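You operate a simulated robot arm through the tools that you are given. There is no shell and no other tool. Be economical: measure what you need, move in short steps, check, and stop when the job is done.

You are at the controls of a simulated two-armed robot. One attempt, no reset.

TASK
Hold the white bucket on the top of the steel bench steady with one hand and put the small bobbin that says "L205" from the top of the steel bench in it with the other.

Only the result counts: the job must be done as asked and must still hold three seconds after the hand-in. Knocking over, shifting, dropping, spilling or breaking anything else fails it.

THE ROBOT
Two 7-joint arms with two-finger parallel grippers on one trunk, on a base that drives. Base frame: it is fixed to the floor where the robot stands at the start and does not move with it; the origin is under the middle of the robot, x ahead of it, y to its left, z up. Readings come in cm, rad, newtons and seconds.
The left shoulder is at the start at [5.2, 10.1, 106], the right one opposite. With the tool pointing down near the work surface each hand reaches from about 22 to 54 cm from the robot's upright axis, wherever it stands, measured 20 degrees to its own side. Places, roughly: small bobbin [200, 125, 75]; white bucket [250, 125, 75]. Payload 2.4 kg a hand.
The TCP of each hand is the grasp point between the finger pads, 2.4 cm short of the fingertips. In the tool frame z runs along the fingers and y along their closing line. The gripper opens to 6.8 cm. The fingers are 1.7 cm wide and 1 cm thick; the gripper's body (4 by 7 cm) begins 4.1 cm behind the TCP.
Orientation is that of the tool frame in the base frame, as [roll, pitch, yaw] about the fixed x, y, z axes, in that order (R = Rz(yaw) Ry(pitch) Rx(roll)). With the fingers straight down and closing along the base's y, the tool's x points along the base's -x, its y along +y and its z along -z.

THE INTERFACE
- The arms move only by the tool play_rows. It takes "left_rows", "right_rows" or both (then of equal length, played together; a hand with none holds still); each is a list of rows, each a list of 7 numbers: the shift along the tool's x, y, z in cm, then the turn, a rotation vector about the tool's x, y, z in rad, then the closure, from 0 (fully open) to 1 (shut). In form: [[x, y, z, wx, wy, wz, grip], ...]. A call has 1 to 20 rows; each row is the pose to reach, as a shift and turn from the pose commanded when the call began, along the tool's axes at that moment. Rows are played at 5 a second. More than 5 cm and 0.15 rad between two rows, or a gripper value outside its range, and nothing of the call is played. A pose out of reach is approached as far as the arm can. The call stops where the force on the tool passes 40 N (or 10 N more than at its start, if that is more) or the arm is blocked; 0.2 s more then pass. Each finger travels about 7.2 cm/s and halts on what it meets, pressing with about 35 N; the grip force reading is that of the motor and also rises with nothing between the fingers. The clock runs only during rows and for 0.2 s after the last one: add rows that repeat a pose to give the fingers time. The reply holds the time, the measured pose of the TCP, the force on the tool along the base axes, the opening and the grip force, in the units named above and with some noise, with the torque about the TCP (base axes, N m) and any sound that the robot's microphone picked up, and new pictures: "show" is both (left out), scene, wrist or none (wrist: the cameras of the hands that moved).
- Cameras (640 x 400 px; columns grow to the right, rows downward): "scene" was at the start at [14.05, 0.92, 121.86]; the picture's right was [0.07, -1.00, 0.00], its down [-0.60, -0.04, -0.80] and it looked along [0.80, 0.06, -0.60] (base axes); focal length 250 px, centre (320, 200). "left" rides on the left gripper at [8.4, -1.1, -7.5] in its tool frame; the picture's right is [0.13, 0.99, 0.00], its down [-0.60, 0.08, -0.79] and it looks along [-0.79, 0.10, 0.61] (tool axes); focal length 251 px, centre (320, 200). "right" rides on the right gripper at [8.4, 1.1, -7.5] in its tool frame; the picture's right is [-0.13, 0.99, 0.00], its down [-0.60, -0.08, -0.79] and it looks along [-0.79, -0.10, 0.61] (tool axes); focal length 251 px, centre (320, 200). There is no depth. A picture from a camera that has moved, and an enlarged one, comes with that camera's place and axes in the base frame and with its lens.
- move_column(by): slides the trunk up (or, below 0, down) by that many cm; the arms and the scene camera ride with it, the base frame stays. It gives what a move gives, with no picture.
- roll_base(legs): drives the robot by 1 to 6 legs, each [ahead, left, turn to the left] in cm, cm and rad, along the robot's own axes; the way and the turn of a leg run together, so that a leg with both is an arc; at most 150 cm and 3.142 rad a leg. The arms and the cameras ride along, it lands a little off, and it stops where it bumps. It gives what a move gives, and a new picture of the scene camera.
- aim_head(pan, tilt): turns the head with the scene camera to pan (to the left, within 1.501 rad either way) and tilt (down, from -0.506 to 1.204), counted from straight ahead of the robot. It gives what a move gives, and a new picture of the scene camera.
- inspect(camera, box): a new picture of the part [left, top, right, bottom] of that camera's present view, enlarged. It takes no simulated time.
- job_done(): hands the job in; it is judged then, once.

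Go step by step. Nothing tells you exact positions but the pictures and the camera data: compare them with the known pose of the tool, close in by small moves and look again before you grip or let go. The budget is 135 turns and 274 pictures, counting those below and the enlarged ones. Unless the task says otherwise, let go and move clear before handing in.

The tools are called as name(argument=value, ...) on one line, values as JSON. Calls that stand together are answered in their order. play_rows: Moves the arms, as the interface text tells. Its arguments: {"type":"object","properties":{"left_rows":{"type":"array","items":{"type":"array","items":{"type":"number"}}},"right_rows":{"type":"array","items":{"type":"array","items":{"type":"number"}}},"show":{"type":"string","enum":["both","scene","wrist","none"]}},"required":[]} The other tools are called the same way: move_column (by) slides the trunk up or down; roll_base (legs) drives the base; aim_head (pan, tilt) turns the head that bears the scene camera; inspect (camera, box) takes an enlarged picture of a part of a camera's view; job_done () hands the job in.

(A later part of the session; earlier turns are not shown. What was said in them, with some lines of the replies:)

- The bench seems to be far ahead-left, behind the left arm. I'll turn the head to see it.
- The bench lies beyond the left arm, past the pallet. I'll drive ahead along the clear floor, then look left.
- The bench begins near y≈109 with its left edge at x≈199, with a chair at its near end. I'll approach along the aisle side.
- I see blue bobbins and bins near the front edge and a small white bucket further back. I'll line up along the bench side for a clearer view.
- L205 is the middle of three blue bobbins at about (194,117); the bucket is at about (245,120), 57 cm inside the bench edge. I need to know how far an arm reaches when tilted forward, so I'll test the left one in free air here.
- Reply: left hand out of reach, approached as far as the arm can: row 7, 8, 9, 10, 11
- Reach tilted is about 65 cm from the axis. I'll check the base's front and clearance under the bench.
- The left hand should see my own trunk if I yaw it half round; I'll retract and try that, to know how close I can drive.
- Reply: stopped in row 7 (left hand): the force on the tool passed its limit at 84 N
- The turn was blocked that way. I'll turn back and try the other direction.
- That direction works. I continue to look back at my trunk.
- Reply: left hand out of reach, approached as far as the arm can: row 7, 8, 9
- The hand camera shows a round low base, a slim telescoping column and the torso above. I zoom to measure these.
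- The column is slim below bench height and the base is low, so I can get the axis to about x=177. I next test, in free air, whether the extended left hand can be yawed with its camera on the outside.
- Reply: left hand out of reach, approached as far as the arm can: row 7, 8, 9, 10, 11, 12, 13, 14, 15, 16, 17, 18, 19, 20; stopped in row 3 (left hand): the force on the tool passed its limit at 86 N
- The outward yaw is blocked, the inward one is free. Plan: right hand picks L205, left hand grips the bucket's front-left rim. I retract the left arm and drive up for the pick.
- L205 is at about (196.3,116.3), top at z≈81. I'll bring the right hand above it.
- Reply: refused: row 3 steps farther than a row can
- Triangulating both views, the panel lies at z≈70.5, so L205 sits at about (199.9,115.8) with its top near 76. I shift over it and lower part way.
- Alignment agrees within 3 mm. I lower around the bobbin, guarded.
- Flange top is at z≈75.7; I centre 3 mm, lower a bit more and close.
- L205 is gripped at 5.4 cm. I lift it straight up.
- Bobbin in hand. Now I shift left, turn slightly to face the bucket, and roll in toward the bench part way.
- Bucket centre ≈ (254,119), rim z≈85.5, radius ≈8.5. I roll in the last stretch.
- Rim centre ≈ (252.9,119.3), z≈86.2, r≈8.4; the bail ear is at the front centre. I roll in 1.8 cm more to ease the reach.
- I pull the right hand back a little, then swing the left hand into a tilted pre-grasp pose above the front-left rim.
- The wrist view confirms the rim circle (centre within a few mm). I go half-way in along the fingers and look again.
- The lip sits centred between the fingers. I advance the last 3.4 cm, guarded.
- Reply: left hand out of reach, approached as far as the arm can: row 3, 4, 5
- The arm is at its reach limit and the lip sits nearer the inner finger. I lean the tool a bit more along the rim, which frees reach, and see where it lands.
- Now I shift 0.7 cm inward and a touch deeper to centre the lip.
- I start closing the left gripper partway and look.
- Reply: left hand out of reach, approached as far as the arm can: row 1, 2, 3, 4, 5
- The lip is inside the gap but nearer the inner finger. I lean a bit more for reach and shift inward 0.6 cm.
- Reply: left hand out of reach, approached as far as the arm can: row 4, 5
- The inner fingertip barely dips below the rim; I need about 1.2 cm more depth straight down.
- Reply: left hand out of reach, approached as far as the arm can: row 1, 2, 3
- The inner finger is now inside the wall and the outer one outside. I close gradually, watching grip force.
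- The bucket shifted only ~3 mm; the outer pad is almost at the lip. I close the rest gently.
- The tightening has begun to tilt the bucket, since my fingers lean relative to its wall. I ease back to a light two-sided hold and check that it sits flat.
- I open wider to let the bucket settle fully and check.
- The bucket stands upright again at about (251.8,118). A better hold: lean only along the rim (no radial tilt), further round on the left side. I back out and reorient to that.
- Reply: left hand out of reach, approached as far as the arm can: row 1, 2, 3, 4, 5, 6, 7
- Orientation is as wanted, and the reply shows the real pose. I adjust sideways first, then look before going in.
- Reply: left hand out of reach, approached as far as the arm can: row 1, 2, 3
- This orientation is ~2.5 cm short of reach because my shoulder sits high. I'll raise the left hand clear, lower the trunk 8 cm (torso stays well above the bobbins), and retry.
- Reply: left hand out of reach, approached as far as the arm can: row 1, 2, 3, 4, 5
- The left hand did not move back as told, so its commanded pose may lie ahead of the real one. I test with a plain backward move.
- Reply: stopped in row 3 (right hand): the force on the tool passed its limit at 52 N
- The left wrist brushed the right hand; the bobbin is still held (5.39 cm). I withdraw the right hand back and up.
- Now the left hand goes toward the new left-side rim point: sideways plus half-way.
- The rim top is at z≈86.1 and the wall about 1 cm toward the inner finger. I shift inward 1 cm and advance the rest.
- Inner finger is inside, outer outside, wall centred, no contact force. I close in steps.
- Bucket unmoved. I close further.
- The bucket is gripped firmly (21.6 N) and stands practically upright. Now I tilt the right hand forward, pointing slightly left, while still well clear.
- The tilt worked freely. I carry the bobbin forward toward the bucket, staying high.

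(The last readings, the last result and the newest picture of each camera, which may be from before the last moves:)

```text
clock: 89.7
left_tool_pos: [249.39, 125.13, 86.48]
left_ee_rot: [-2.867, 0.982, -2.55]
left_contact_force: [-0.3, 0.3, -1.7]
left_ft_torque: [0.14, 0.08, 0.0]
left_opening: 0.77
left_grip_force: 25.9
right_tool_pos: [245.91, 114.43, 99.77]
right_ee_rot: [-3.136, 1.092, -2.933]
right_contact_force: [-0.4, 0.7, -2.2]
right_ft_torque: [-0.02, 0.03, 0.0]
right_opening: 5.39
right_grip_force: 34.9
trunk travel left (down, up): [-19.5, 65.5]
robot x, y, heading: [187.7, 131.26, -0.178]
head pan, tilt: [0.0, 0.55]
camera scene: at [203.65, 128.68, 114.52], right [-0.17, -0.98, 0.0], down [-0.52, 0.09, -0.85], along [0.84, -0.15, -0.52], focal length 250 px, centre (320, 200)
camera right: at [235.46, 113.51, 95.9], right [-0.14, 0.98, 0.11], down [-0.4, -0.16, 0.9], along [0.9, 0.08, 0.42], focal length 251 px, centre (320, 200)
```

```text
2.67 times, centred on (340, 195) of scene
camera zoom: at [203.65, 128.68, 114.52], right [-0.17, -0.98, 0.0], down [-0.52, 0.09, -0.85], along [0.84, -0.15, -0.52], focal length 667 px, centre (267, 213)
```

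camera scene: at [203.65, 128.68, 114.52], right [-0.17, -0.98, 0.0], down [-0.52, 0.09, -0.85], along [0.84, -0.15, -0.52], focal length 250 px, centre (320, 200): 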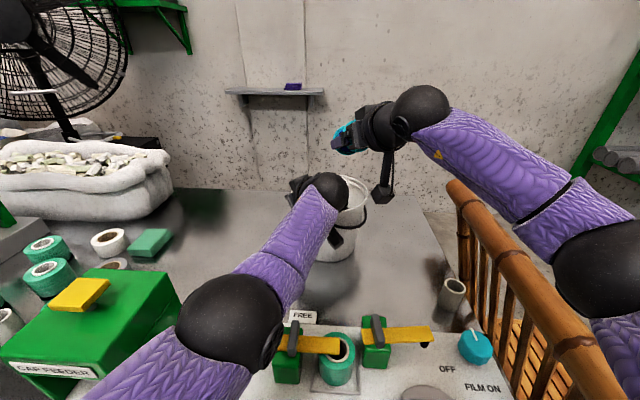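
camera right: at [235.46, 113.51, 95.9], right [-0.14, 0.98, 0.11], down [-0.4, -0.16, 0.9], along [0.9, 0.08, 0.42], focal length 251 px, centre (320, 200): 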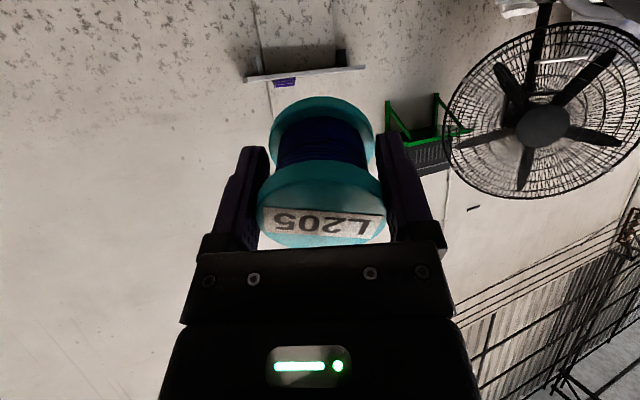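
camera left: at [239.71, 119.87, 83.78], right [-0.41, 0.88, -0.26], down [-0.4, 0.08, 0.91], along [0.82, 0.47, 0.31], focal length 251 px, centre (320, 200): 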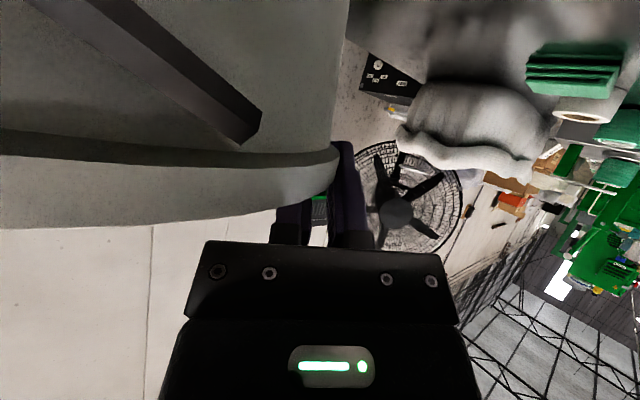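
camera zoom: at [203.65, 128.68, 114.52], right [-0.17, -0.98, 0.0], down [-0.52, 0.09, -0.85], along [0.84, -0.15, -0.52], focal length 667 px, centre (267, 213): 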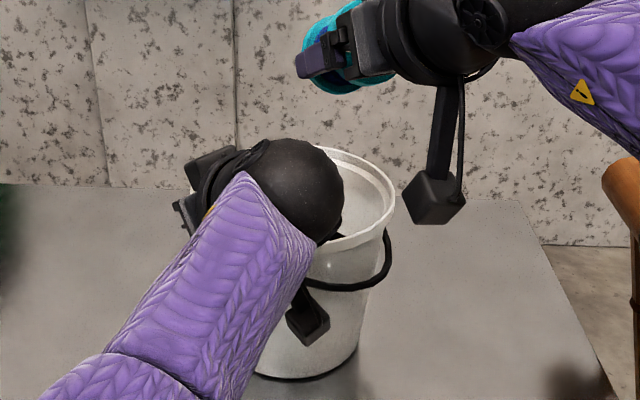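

Clear so far. I move on over the bucket's opening and lower to about z=95.

play_rows(right_rows=[[0.0, 0, 3, 0, 0, 0, 1], [1.2, 0, 5, 0, 0, 0, 1], [2.4, 0.06, 5.9, 0, 0, 0, 1], [2.4, 0.06, 5.9, 0, 0, 0, 1]], show="both")

inspect(camera="scene", box=[260, 120, 420, 270])

inspect(camera="left", box=[0, 0, 640, 400])

```text
clock: 90.7
left_tool_pos: [249.42, 125.09, 86.57]
left_ee_rot: [-2.866, 0.983, -2.548]
left_contact_force: [-0.3, 0.7, -1.2]
left_ft_torque: [0.07, 0.07, -0.01]
left_opening: 0.81
left_grip_force: 13.3
right_tool_pos: [249.91, 115.34, 94.65]
right_ee_rot: [-3.136, 1.093, -2.935]
right_contact_force: [-0.4, -0.2, -2.0]
right_ft_torque: [-0.02, -0.01, -0.02]
right_opening: 5.38
right_grip_force: 34.6
trunk travel left (down, up): [-19.5, 65.5]
robot x, y, heading: [187.67, 131.47, -0.171]
head pan, tilt: [0.0, 0.55]
camera scene: at [203.63, 128.68, 114.52], right [-0.17, -0.98, 0.0], down [-0.52, 0.09, -0.85], along [0.84, -0.15, -0.52], focal length 250 px, centre (320, 200)
camera right: at [239.52, 114.28, 90.75], right [-0.14, 0.98, 0.11], down [-0.4, -0.16, 0.9], along [0.9, 0.08, 0.42], focal length 251 px, centre (320, 200)
```

scene: 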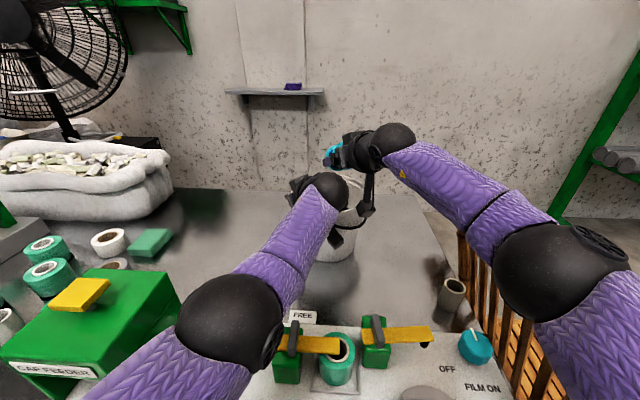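
right: 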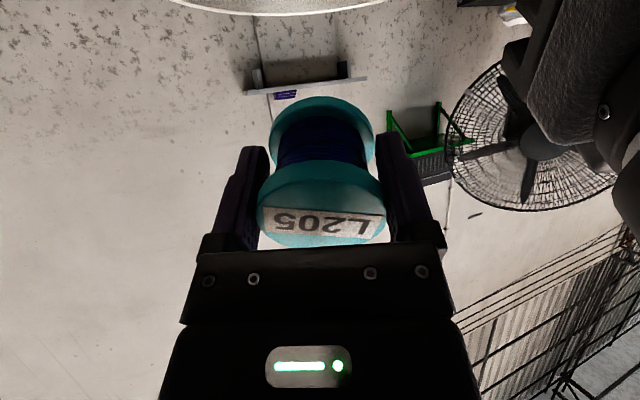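

```text
2.67 times, centred on (340, 195) of scene
camera zoom: at [203.63, 128.68, 114.52], right [-0.17, -0.98, 0.0], down [-0.52, 0.09, -0.85], along [0.84, -0.15, -0.52], focal length 667 px, centre (267, 213)
```

zoom: 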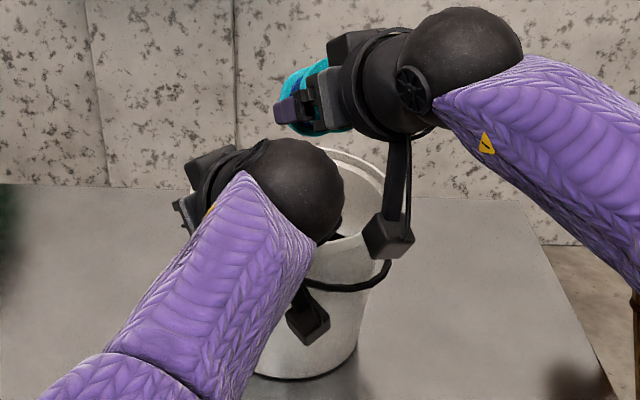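

```text
1.00 times, centred on (320, 200) of left (not enlarged: the box is as wide or as high as the picture)
camera zoom: at [239.73, 119.85, 83.78], right [-0.41, 0.88, -0.26], down [-0.4, 0.08, 0.91], along [0.82, 0.47, 0.31], focal length 251 px, centre (320, 200)
```

zoom: 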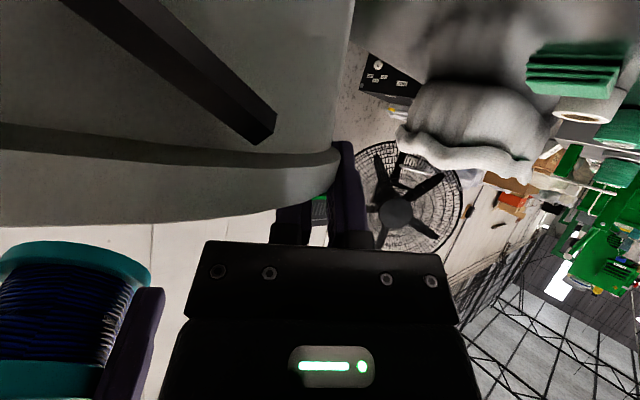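

The bobbin hangs over the opening, about 3 cm from the bucket's centre. I go 0.8 cm further and lower 2.6 cm.

play_rows(right_rows=[[0.7, -0.1, 0.7, 0, 0, 0, 1], [1.4, -0.1, 1.4, 0, 0, 0, 1], [2.0, -0.15, 1.9, 0, 0, 0, 1], [2.0, -0.15, 1.9, 0, 0, 0, 1]], show="wrist")

inspect(camera="scene", box=[260, 120, 420, 270])

inspect(camera="left", box=[0, 0, 640, 400])

```text
clock: 91.7
left_tool_pos: [249.5, 125.11, 86.52]
left_ee_rot: [-2.868, 0.982, -2.549]
left_contact_force: [0.3, 0.3, 0.0]
left_ft_torque: [0.08, 0.1, 0.01]
left_opening: 0.78
left_grip_force: 13.4
right_tool_pos: [250.82, 115.17, 92.07]
right_ee_rot: [-3.137, 1.093, -2.935]
right_contact_force: [0.3, -0.1, -2.5]
right_ft_torque: [-0.01, 0.04, 0.0]
right_opening: 5.4
right_grip_force: 35.1
trunk travel left (down, up): [-19.5, 65.5]
robot x, y, heading: [187.44, 131.31, -0.175]
head pan, tilt: [0.0, 0.55]
camera right: at [240.34, 114.13, 88.12], right [-0.14, 0.98, 0.11], down [-0.4, -0.16, 0.9], along [0.9, 0.08, 0.42], focal length 251 px, centre (320, 200)
```

right: 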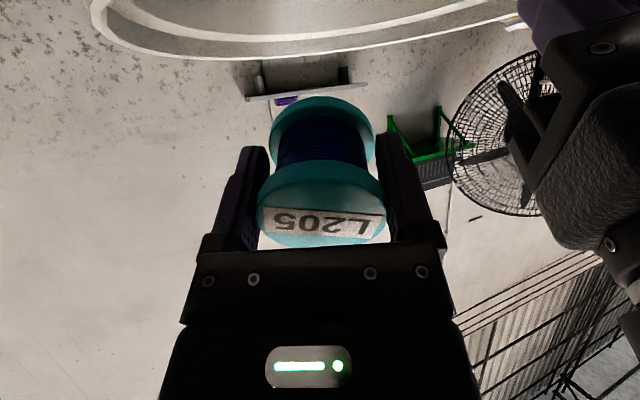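

```text
2.67 times, centred on (340, 195) of scene
camera zoom: at [203.63, 128.67, 114.52], right [-0.17, -0.98, 0.0], down [-0.52, 0.09, -0.85], along [0.84, -0.15, -0.52], focal length 667 px, centre (267, 213)
```

zoom: 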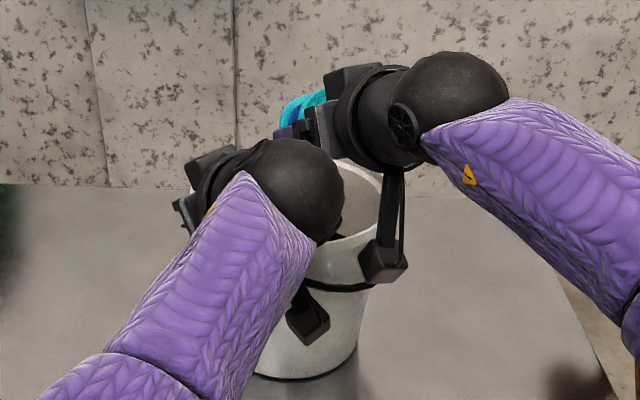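

```text
1.00 times, centred on (320, 200) of left (not enlarged: the box is as wide or as high as the picture)
camera zoom: at [239.73, 119.85, 83.78], right [-0.41, 0.88, -0.26], down [-0.4, 0.08, 0.91], along [0.82, 0.47, 0.31], focal length 251 px, centre (320, 200)
```

zoom: 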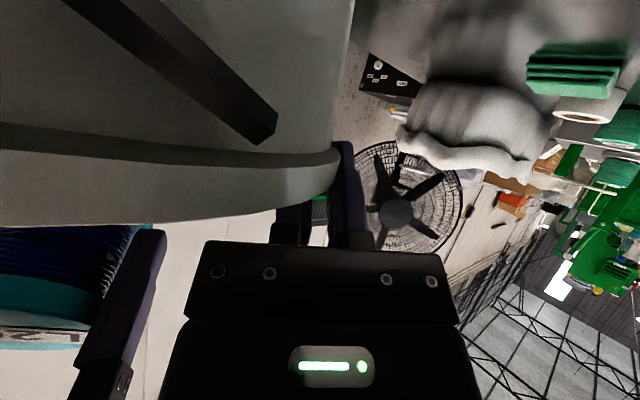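

The bobbin is laterally and lengthwise over the bucket's middle, about 2 cm above the rim. I release it.

play_rows(right_rows=[[0, 0, 0, 0, 0, 0, 0.1], [0, 0, 0, 0, 0, 0, 0], [0, 0, 0, 0, 0, 0, 0], [0, 0, 0, 0, 0, 0, 0], [0, 0, 0, 0, 0, 0, 0]], show="both")

```text
clock: 92.9
left_tool_pos: [249.41, 125.15, 86.55]
left_ee_rot: [-2.865, 0.983, -2.549]
left_contact_force: [0.2, -0.9, 0.2]
left_ft_torque: [0.04, 0.01, -0.05]
left_opening: 0.76
left_grip_force: 4.3
right_tool_pos: [250.61, 115.28, 92.05]
right_ee_rot: [-3.135, 1.093, -2.936]
right_contact_force: [-0.2, 0.2, 1.3]
right_ft_torque: [-0.01, 0.04, -0.02]
right_opening: 6.79
right_grip_force: 0.0
trunk travel left (down, up): [-19.5, 65.5]
robot x, y, heading: [187.31, 131.0, -0.177]
head pan, tilt: [0.0, 0.55]
camera scene: at [203.6, 128.67, 114.53], right [-0.17, -0.98, 0.0], down [-0.51, 0.09, -0.85], along [0.84, -0.15, -0.52], focal length 250 px, centre (320, 200)
camera right: at [240.32, 114.12, 88.16], right [-0.14, 0.98, 0.11], down [-0.4, -0.16, 0.9], along [0.9, 0.08, 0.42], focal length 251 px, centre (320, 200)
```

scene: 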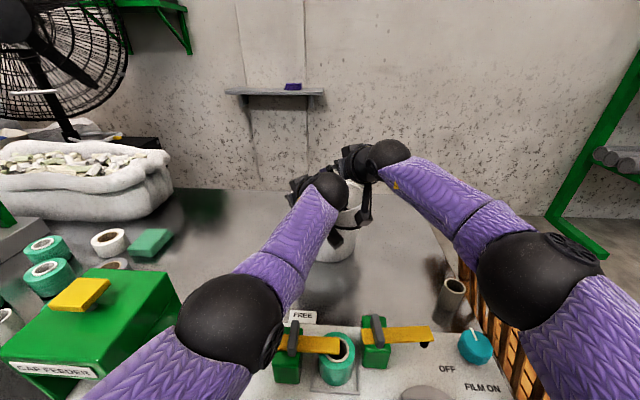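
right: 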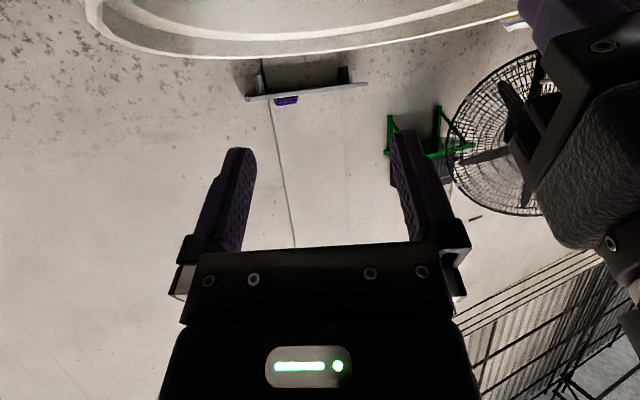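

The bobbin has left the fingers. I raise and withdraw the right hand, then look into the bucket.

play_rows(right_rows=[[-3.5, 0, -1.8, 0, 0, 0, 0], [-7, 0, -3.6, 0, 0, 0, 0], [-7, 0, -8, 0, 0, 0, 0], [-6.5, 0.1, -12.5, 0, 0, 0, 0], [-5.5, 0.2, -17, 0, 0, 0, 0], [-4.5, 0.3, -21.5, 0, 0, 0, 0], [-4, 0.4, -26, 0, 0, 0, 0], [-4, 0.4, -26, 0, 0, 0, 0]], show="scene")

inspect(camera="scene", box=[260, 140, 420, 270])

inspect(camera="right", box=[0, 0, 640, 400])

```text
clock: 94.7
left_tool_pos: [249.31, 124.99, 86.67]
left_ee_rot: [-2.866, 0.981, -2.548]
left_contact_force: [0.2, 0.3, 0.3]
left_ft_torque: [0.01, -0.04, -0.01]
left_opening: 0.77
left_grip_force: 0.7
right_tool_pos: [229.71, 111.76, 107.78]
right_ee_rot: [-3.134, 1.094, -2.937]
right_contact_force: [-0.3, 0.5, 0.3]
right_ft_torque: [-0.03, 0.01, 0.0]
right_opening: 6.8
right_grip_force: 0.2
right hand out of reach, approached as far as the arm can: row 2
trunk travel left (down, up): [-19.5, 65.5]
robot x, y, heading: [187.63, 131.23, -0.178]
head pan, tilt: [0.0, 0.55]
camera scene: at [203.6, 128.68, 114.53], right [-0.17, -0.98, 0.0], down [-0.51, 0.09, -0.85], along [0.84, -0.15, -0.52], focal length 250 px, centre (320, 200)
```

scene: 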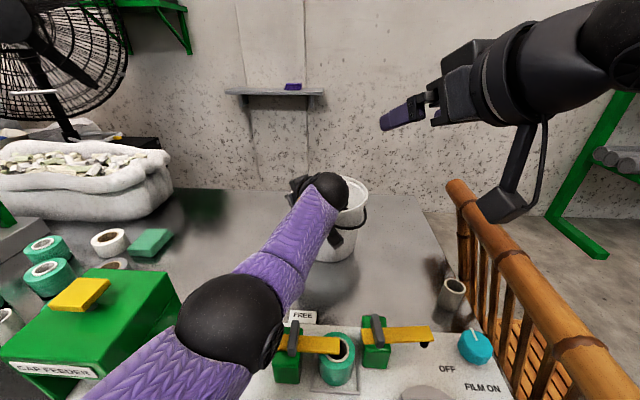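

```text
3.08 times, centred on (340, 205) of scene
camera zoom: at [203.6, 128.68, 114.53], right [-0.17, -0.98, 0.0], down [-0.51, 0.09, -0.85], along [0.84, -0.15, -0.52], focal length 769 px, centre (258, 185)
```

zoom: 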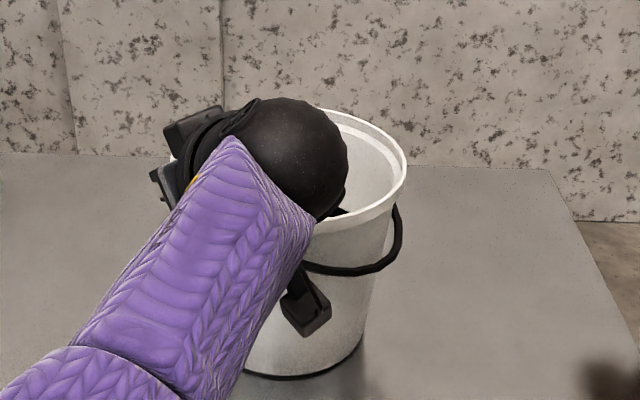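

```text
1.00 times, centred on (320, 200) of right (not enlarged: the box is as wide or as high as the picture)
camera zoom: at [219.29, 110.81, 103.84], right [-0.14, 0.98, 0.11], down [-0.4, -0.16, 0.9], along [0.9, 0.08, 0.42], focal length 251 px, centre (320, 200)
```

zoom: 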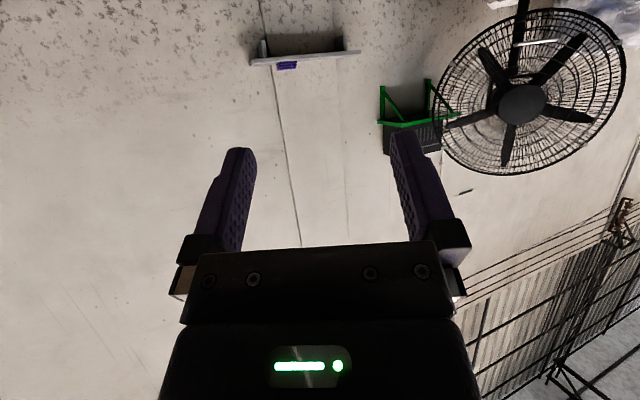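

No bobbin lies outside. I release the bucket and back the left hand out along its fingers, then up.

play_rows(left_rows=[[0, 0, 0, 0, 0, 0, 0.75], [0, 0, 0, 0, 0, 0, 0.5], [0, 0, 0, 0, 0, 0, 0.3], [0, 0, 0, 0, 0, 0, 0.2], [-0.3, 0, -1.5, 0, 0, 0, 0.1], [-0.6, 0, -4, 0, 0, 0, 0], [-2, 0, -7, 0, 0, 0, 0], [-5, 0, -10, 0, 0, 0, 0], [-8, 0, -13, 0, 0, 0, 0], [-8, 3, -16, 0, 0, 0, 0], [-8, 6, -19, 0, 0, 0, 0], [-8, 6, -19, 0, 0, 0, 0]], show="scene")

inspect(camera="scene", box=[260, 140, 420, 270])

```text
clock: 97.3
left_tool_pos: [235.38, 128.93, 102.51]
left_ee_rot: [-2.865, 0.983, -2.551]
left_contact_force: [0.5, -0.4, 0.1]
left_ft_torque: [0.0, -0.01, 0.0]
left_opening: 6.79
left_grip_force: 0.1
right_tool_pos: [229.85, 111.91, 107.81]
right_ee_rot: [-3.135, 1.093, -2.935]
right_contact_force: [-0.4, -0.8, 0.5]
right_ft_torque: [0.03, 0.0, -0.03]
right_opening: 6.8
right_grip_force: 0.1
trunk travel left (down, up): [-19.5, 65.5]
robot x, y, heading: [187.55, 131.01, -0.177]
head pan, tilt: [0.0, 0.55]
camera scene: at [203.59, 128.68, 114.53], right [-0.17, -0.98, 0.0], down [-0.51, 0.09, -0.85], along [0.84, -0.15, -0.52], focal length 250 px, centre (320, 200)
```

scene: 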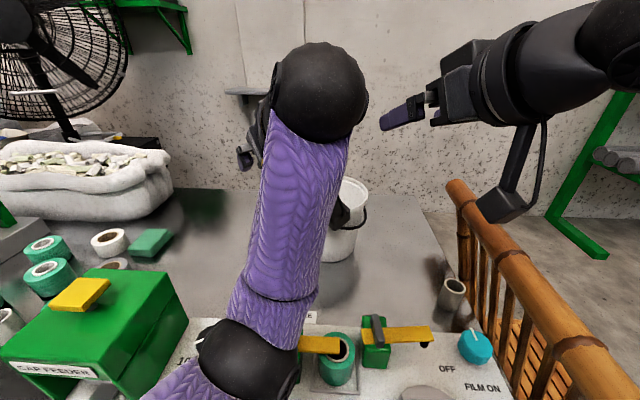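

```text
3.08 times, centred on (340, 205) of scene
camera zoom: at [203.59, 128.68, 114.53], right [-0.17, -0.98, 0.0], down [-0.51, 0.09, -0.85], along [0.84, -0.15, -0.52], focal length 769 px, centre (258, 185)
```

zoom: 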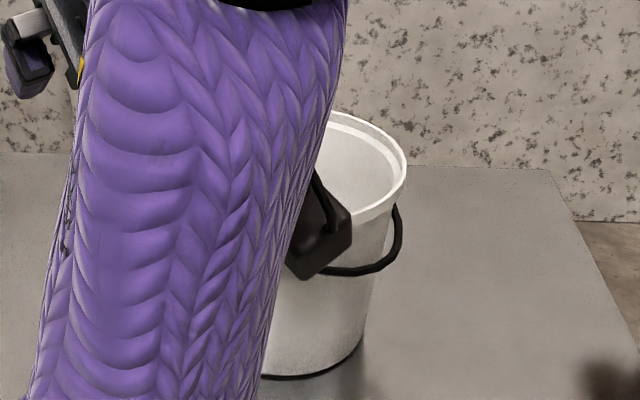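

Bucket stands upright and free. I raise the trunk to look down into it.

move_column(by=28)

aim_head(pan=0.0, tilt=0.9)

```text
clock: 100.2
left_tool_pos: [236.34, 128.74, 127.92]
left_ee_rot: [-2.888, 0.97, -2.565]
left_contact_force: [-0.3, -0.1, 0.1]
left_ft_torque: [-0.03, -0.02, 0.0]
left_opening: 6.82
left_grip_force: 0.0
right_tool_pos: [230.66, 111.23, 133.16]
right_ee_rot: [3.132, 1.08, -2.95]
right_contact_force: [0.5, -0.2, -0.4]
right_ft_torque: [0.0, -0.01, 0.05]
right_opening: 6.77
right_grip_force: 0.0
trunk travel left (down, up): [-47.5, 37.4]
robot x, y, heading: [187.19, 131.38, -0.172]
head pan, tilt: [0.0, 0.55]
```

```text
clock: 101.0
left_tool_pos: [236.45, 128.81, 128.03]
left_ee_rot: [-2.887, 0.972, -2.567]
left_contact_force: [0.4, 0.6, -0.1]
left_ft_torque: [0.02, -0.01, -0.02]
left_opening: 6.78
left_grip_force: 0.0
right_tool_pos: [230.87, 111.15, 133.15]
right_ee_rot: [3.133, 1.08, -2.95]
right_contact_force: [0.3, -0.9, 0.0]
right_ft_torque: [0.01, -0.01, 0.02]
right_opening: 6.82
right_grip_force: 0.1
trunk travel left (down, up): [-47.5, 37.4]
robot x, y, heading: [187.51, 131.57, -0.177]
head pan, tilt: [0.0, 0.901]
camera scene: at [198.22, 129.56, 138.08], right [-0.17, -0.98, 0.0], down [-0.78, 0.14, -0.61], along [0.6, -0.11, -0.79], focal length 250 px, centre (320, 200)
```

scene: 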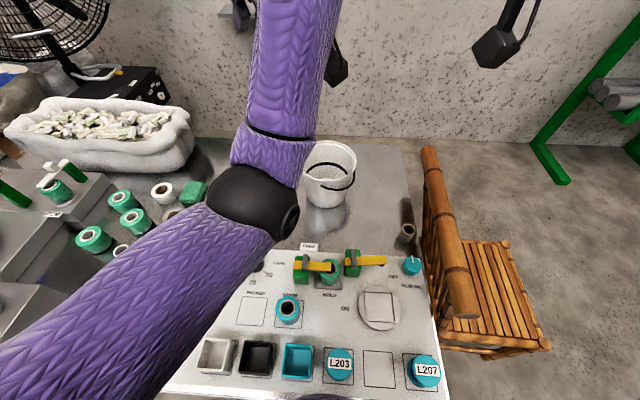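

inspect(camera="scene", box=[290, 130, 370, 220])

inspect(camera="right", box=[0, 0, 640, 400])

```text
4.44 times, centred on (330, 175) of scene
camera zoom: at [198.22, 129.56, 138.08], right [-0.17, -0.98, 0.0], down [-0.78, 0.14, -0.61], along [0.6, -0.11, -0.79], focal length 1111 px, centre (276, 311)
```

zoom: 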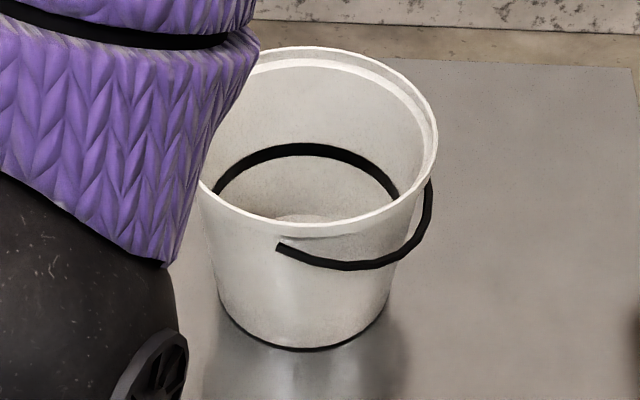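

```text
1.00 times, centred on (320, 200) of right (not enlarged: the box is as wide or as high as the picture)
camera zoom: at [220.31, 110.2, 129.32], right [-0.14, 0.98, 0.12], down [-0.39, -0.16, 0.91], along [0.91, 0.08, 0.4], focal length 251 px, centre (320, 200)
```

zoom: 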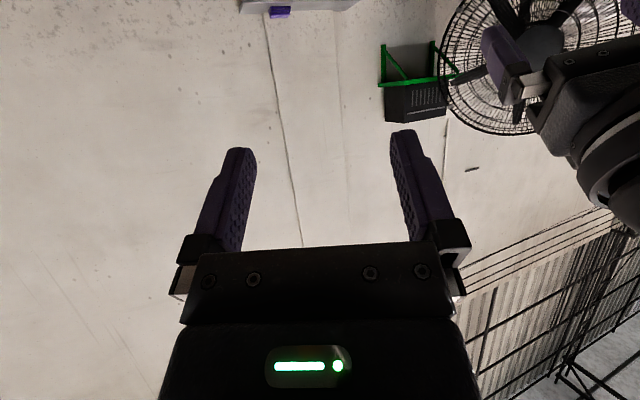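

I can't yet see the whole floor of the bucket; I raise the trunk more.

move_column(by=36)

aim_head(pan=0.0, tilt=1.1)

inspect(camera="scene", box=[280, 100, 400, 220])

```text
clock: 104.7
left_tool_pos: [238.27, 128.36, 125.85]
left_ee_rot: [-2.948, 0.936, -2.617]
left_contact_force: [-1.2, 1.2, 0.3]
left_ft_torque: [0.0, 0.0, -0.03]
left_opening: 6.79
left_grip_force: 0.2
right_tool_pos: [232.87, 110.84, 131.12]
right_ee_rot: [3.095, 1.029, -2.982]
right_contact_force: [-0.4, 0.3, -0.8]
right_ft_torque: [-0.02, 0.03, -0.05]
right_opening: 6.8
right_grip_force: 0.0
trunk travel left (down, up): [-46.8, 38.2]
robot x, y, heading: [186.15, 131.51, -0.171]
head pan, tilt: [0.0, 0.901]
stopped: the arm was blocked; the commanded pose is now the measured one
```

```text
clock: 105.4
left_tool_pos: [238.11, 128.35, 125.86]
left_ee_rot: [-2.947, 0.934, -2.617]
left_contact_force: [0.9, -0.9, -0.4]
left_ft_torque: [-0.03, 0.02, 0.02]
left_opening: 6.82
left_grip_force: 0.0
right_tool_pos: [232.78, 110.76, 131.1]
right_ee_rot: [3.096, 1.03, -2.982]
right_contact_force: [0.1, 0.3, -1.0]
right_ft_torque: [-0.01, -0.01, -0.02]
right_opening: 6.77
right_grip_force: 0.0
trunk travel left (down, up): [-46.8, 38.2]
robot x, y, heading: [186.32, 131.78, -0.174]
head pan, tilt: [0.0, 1.1]
camera scene: at [198.02, 129.49, 136.87], right [-0.17, -0.98, 0.0], down [-0.89, 0.16, -0.43], along [0.42, -0.07, -0.9], focal length 250 px, centre (320, 200)
```

scene: 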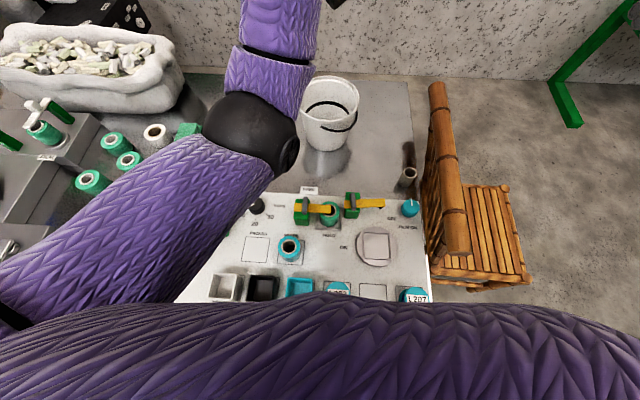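

```text
3.33 times, centred on (340, 160) of scene
camera zoom: at [198.02, 129.49, 136.87], right [-0.17, -0.98, 0.0], down [-0.89, 0.16, -0.43], along [0.42, -0.07, -0.9], focal length 833 px, centre (253, 333)
```

zoom: 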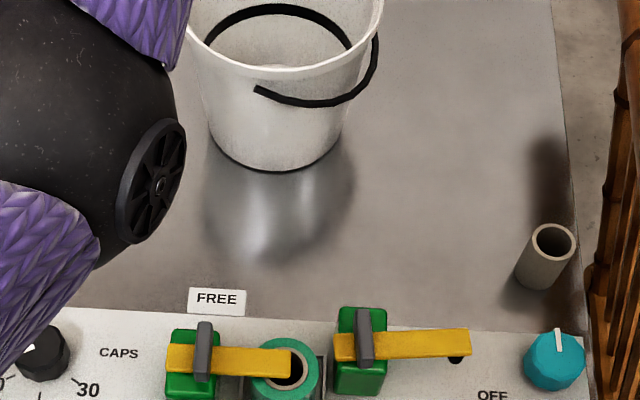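

The trunk was blocked on rising — the column's wider stage is catching under the bench edge. I lower it back at once.

move_column(by=-20)

aim_head(pan=0.0, tilt=0.8)

```text
clock: 107.6
left_tool_pos: [234.92, 129.17, 108.0]
left_ee_rot: [-2.91, 0.956, -2.586]
left_contact_force: [0.1, 0.8, 0.4]
left_ft_torque: [-0.02, 0.02, 0.0]
left_opening: 6.79
left_grip_force: 0.1
right_tool_pos: [229.56, 111.63, 113.14]
right_ee_rot: [3.12, 1.057, -2.963]
right_contact_force: [-0.2, 0.1, 0.1]
right_ft_torque: [0.04, 0.0, 0.03]
right_opening: 6.82
right_grip_force: 0.2
trunk travel left (down, up): [-26.8, 58.2]
robot x, y, heading: [186.17, 131.43, -0.179]
head pan, tilt: [0.0, 1.1]
```

```text
clock: 108.4
left_tool_pos: [235.01, 129.19, 107.95]
left_ee_rot: [-2.913, 0.955, -2.588]
left_contact_force: [-0.4, -0.5, 0.1]
left_ft_torque: [0.0, 0.02, -0.01]
left_opening: 6.8
left_grip_force: 0.1
right_tool_pos: [229.45, 111.65, 113.12]
right_ee_rot: [3.12, 1.058, -2.961]
right_contact_force: [-0.2, 0.3, 0.2]
right_ft_torque: [0.01, -0.03, 0.01]
right_opening: 6.8
right_grip_force: 0.0
trunk travel left (down, up): [-26.8, 58.2]
robot x, y, heading: [185.97, 131.81, -0.175]
head pan, tilt: [0.0, 0.799]
camera scene: at [199.38, 129.55, 119.77], right [-0.17, -0.98, 0.0], down [-0.71, 0.12, -0.7], along [0.69, -0.12, -0.72], focal length 250 px, centre (320, 200)
```

scene: 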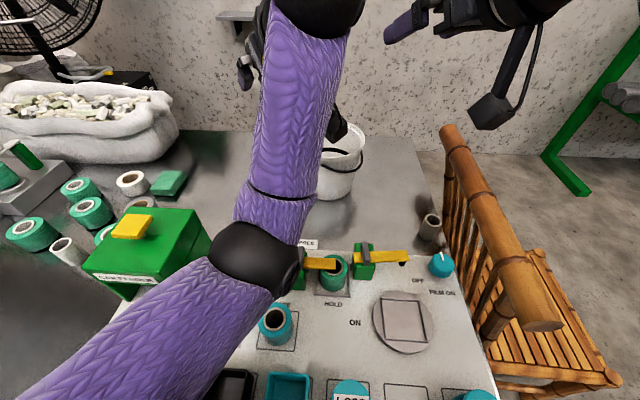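

Things look undisturbed. Before leaving I use the right wrist camera, hand upright above the bucket, to check inside.

play_rows(right_rows=[[-0.3, 0, 0.8, 0.026, 0.136, 0.042, 0], [-0.6, 0, 1.6, 0.052, 0.272, 0.085, 0], [-0.9, -0.1, 2.4, 0.078, 0.407, 0.127, 0], [-1.2, -0.1, 3.2, 0.104, 0.543, 0.17, 0], [-1.5, -0.1, 4, 0.13, 0.679, 0.212, 0], [-1.8, -0.2, 4.8, 0.156, 0.815, 0.254, 0], [-2.1, -0.2, 5.6, 0.182, 0.95, 0.297, 0], [-2.3, -0.2, 6.2, 0.2, 1.04, 0.32, 0], [-2.3, -0.2, 6.2, 0.2, 1.04, 0.32, 0]], show="wrist")

```text
clock: 110.4
left_tool_pos: [235.11, 128.99, 107.9]
left_ee_rot: [-2.914, 0.956, -2.589]
left_contact_force: [0.2, -0.4, 0.8]
left_ft_torque: [-0.02, -0.02, 0.03]
left_opening: 6.81
left_grip_force: 0.1
right_tool_pos: [229.82, 113.74, 108.72]
right_ee_rot: [3.14, 0.001, 2.981]
right_contact_force: [0.3, -0.4, 0.0]
right_ft_torque: [0.0, 0.02, 0.01]
right_opening: 6.79
right_grip_force: 0.0
right hand out of reach, approached as far as the arm can: row 6, 7, 8, 9
trunk travel left (down, up): [-26.8, 58.2]
robot x, y, heading: [185.9, 131.46, -0.168]
head pan, tilt: [0.0, 0.799]
camera right: at [221.69, 116.21, 116.46], right [0.29, 0.96, 0.0], down [0.58, -0.17, 0.79], along [0.76, -0.23, -0.61], focal length 251 px, centre (320, 200)
```

right: 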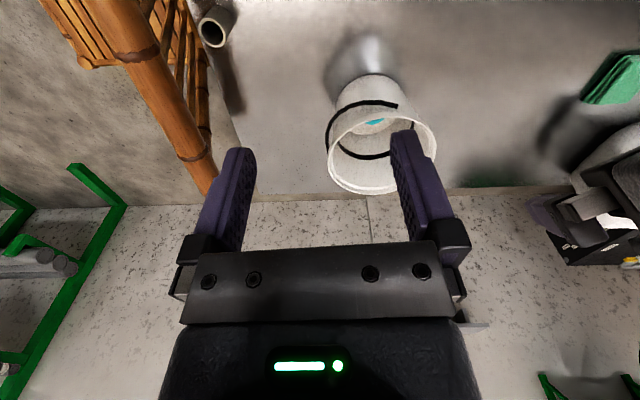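

inspect(camera="right", box=[300, 60, 460, 210])

```text
2.67 times, centred on (380, 135) of right
camera zoom: at [221.69, 116.21, 116.46], right [0.29, 0.96, 0.0], down [0.58, -0.17, 0.79], along [0.76, -0.23, -0.61], focal length 670 px, centre (160, 373)
```

zoom: 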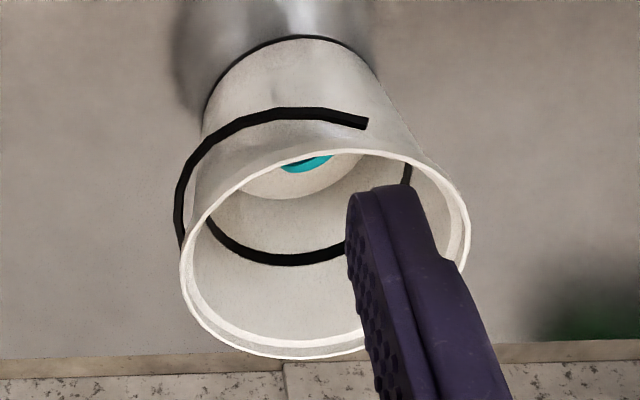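

The teal bobbin is visible inside the bucket. I back the base straight away from the bench so nothing touches it.

roll_base(legs=[[-29.5, -5.2, 0]])

```text
clock: 112.4
left_tool_pos: [205.29, 129.23, 107.89]
left_ee_rot: [-2.913, 0.953, -2.577]
left_contact_force: [0.2, -0.3, -0.4]
left_ft_torque: [-0.03, 0.0, -0.01]
left_opening: 6.8
left_grip_force: 0.1
right_tool_pos: [200.07, 114.01, 108.8]
right_ee_rot: [3.141, 0.003, 2.991]
right_contact_force: [-0.2, -0.3, 0.6]
right_ft_torque: [-0.03, 0.0, 0.04]
right_opening: 6.82
right_grip_force: 0.0
trunk travel left (down, up): [-26.8, 58.2]
robot x, y, heading: [156.17, 131.27, -0.164]
head pan, tilt: [0.0, 0.799]
camera scene: at [169.55, 129.42, 119.78], right [-0.17, -0.99, 0.0], down [-0.71, 0.12, -0.7], along [0.69, -0.12, -0.72], focal length 250 px, centre (320, 200)
```

scene: 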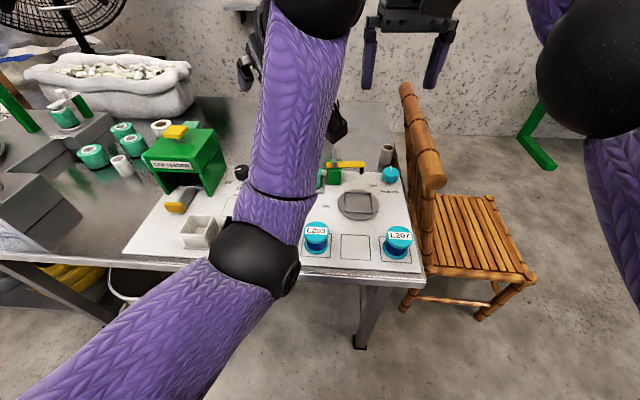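

Everything on the bench stands in place, the bobbin is in the upright bucket and both hands are clear. I hand in.

job_done()

```text
The job is handed in.
```

The L205 bobbin is in the white bucket. The left hand held the bucket by its rim while the right hand dropped it in, and the wrist camera then showed the teal bobbin inside.

- **Bucket moved slightly:** my first grip tilted the bucket and shifted it about 1–2 cm. I let go, it stood upright again, and a second grip held it through the drop.
- **Trunk blocked:** afterwards I raised the trunk to look into the bucket and it stopped, probably catching under the bench edge. I lowered it at once. As far as the pictures show, nothing else on the bench has moved.

Both hands are open and clear, and the base has backed about 30 cm away from the bench.
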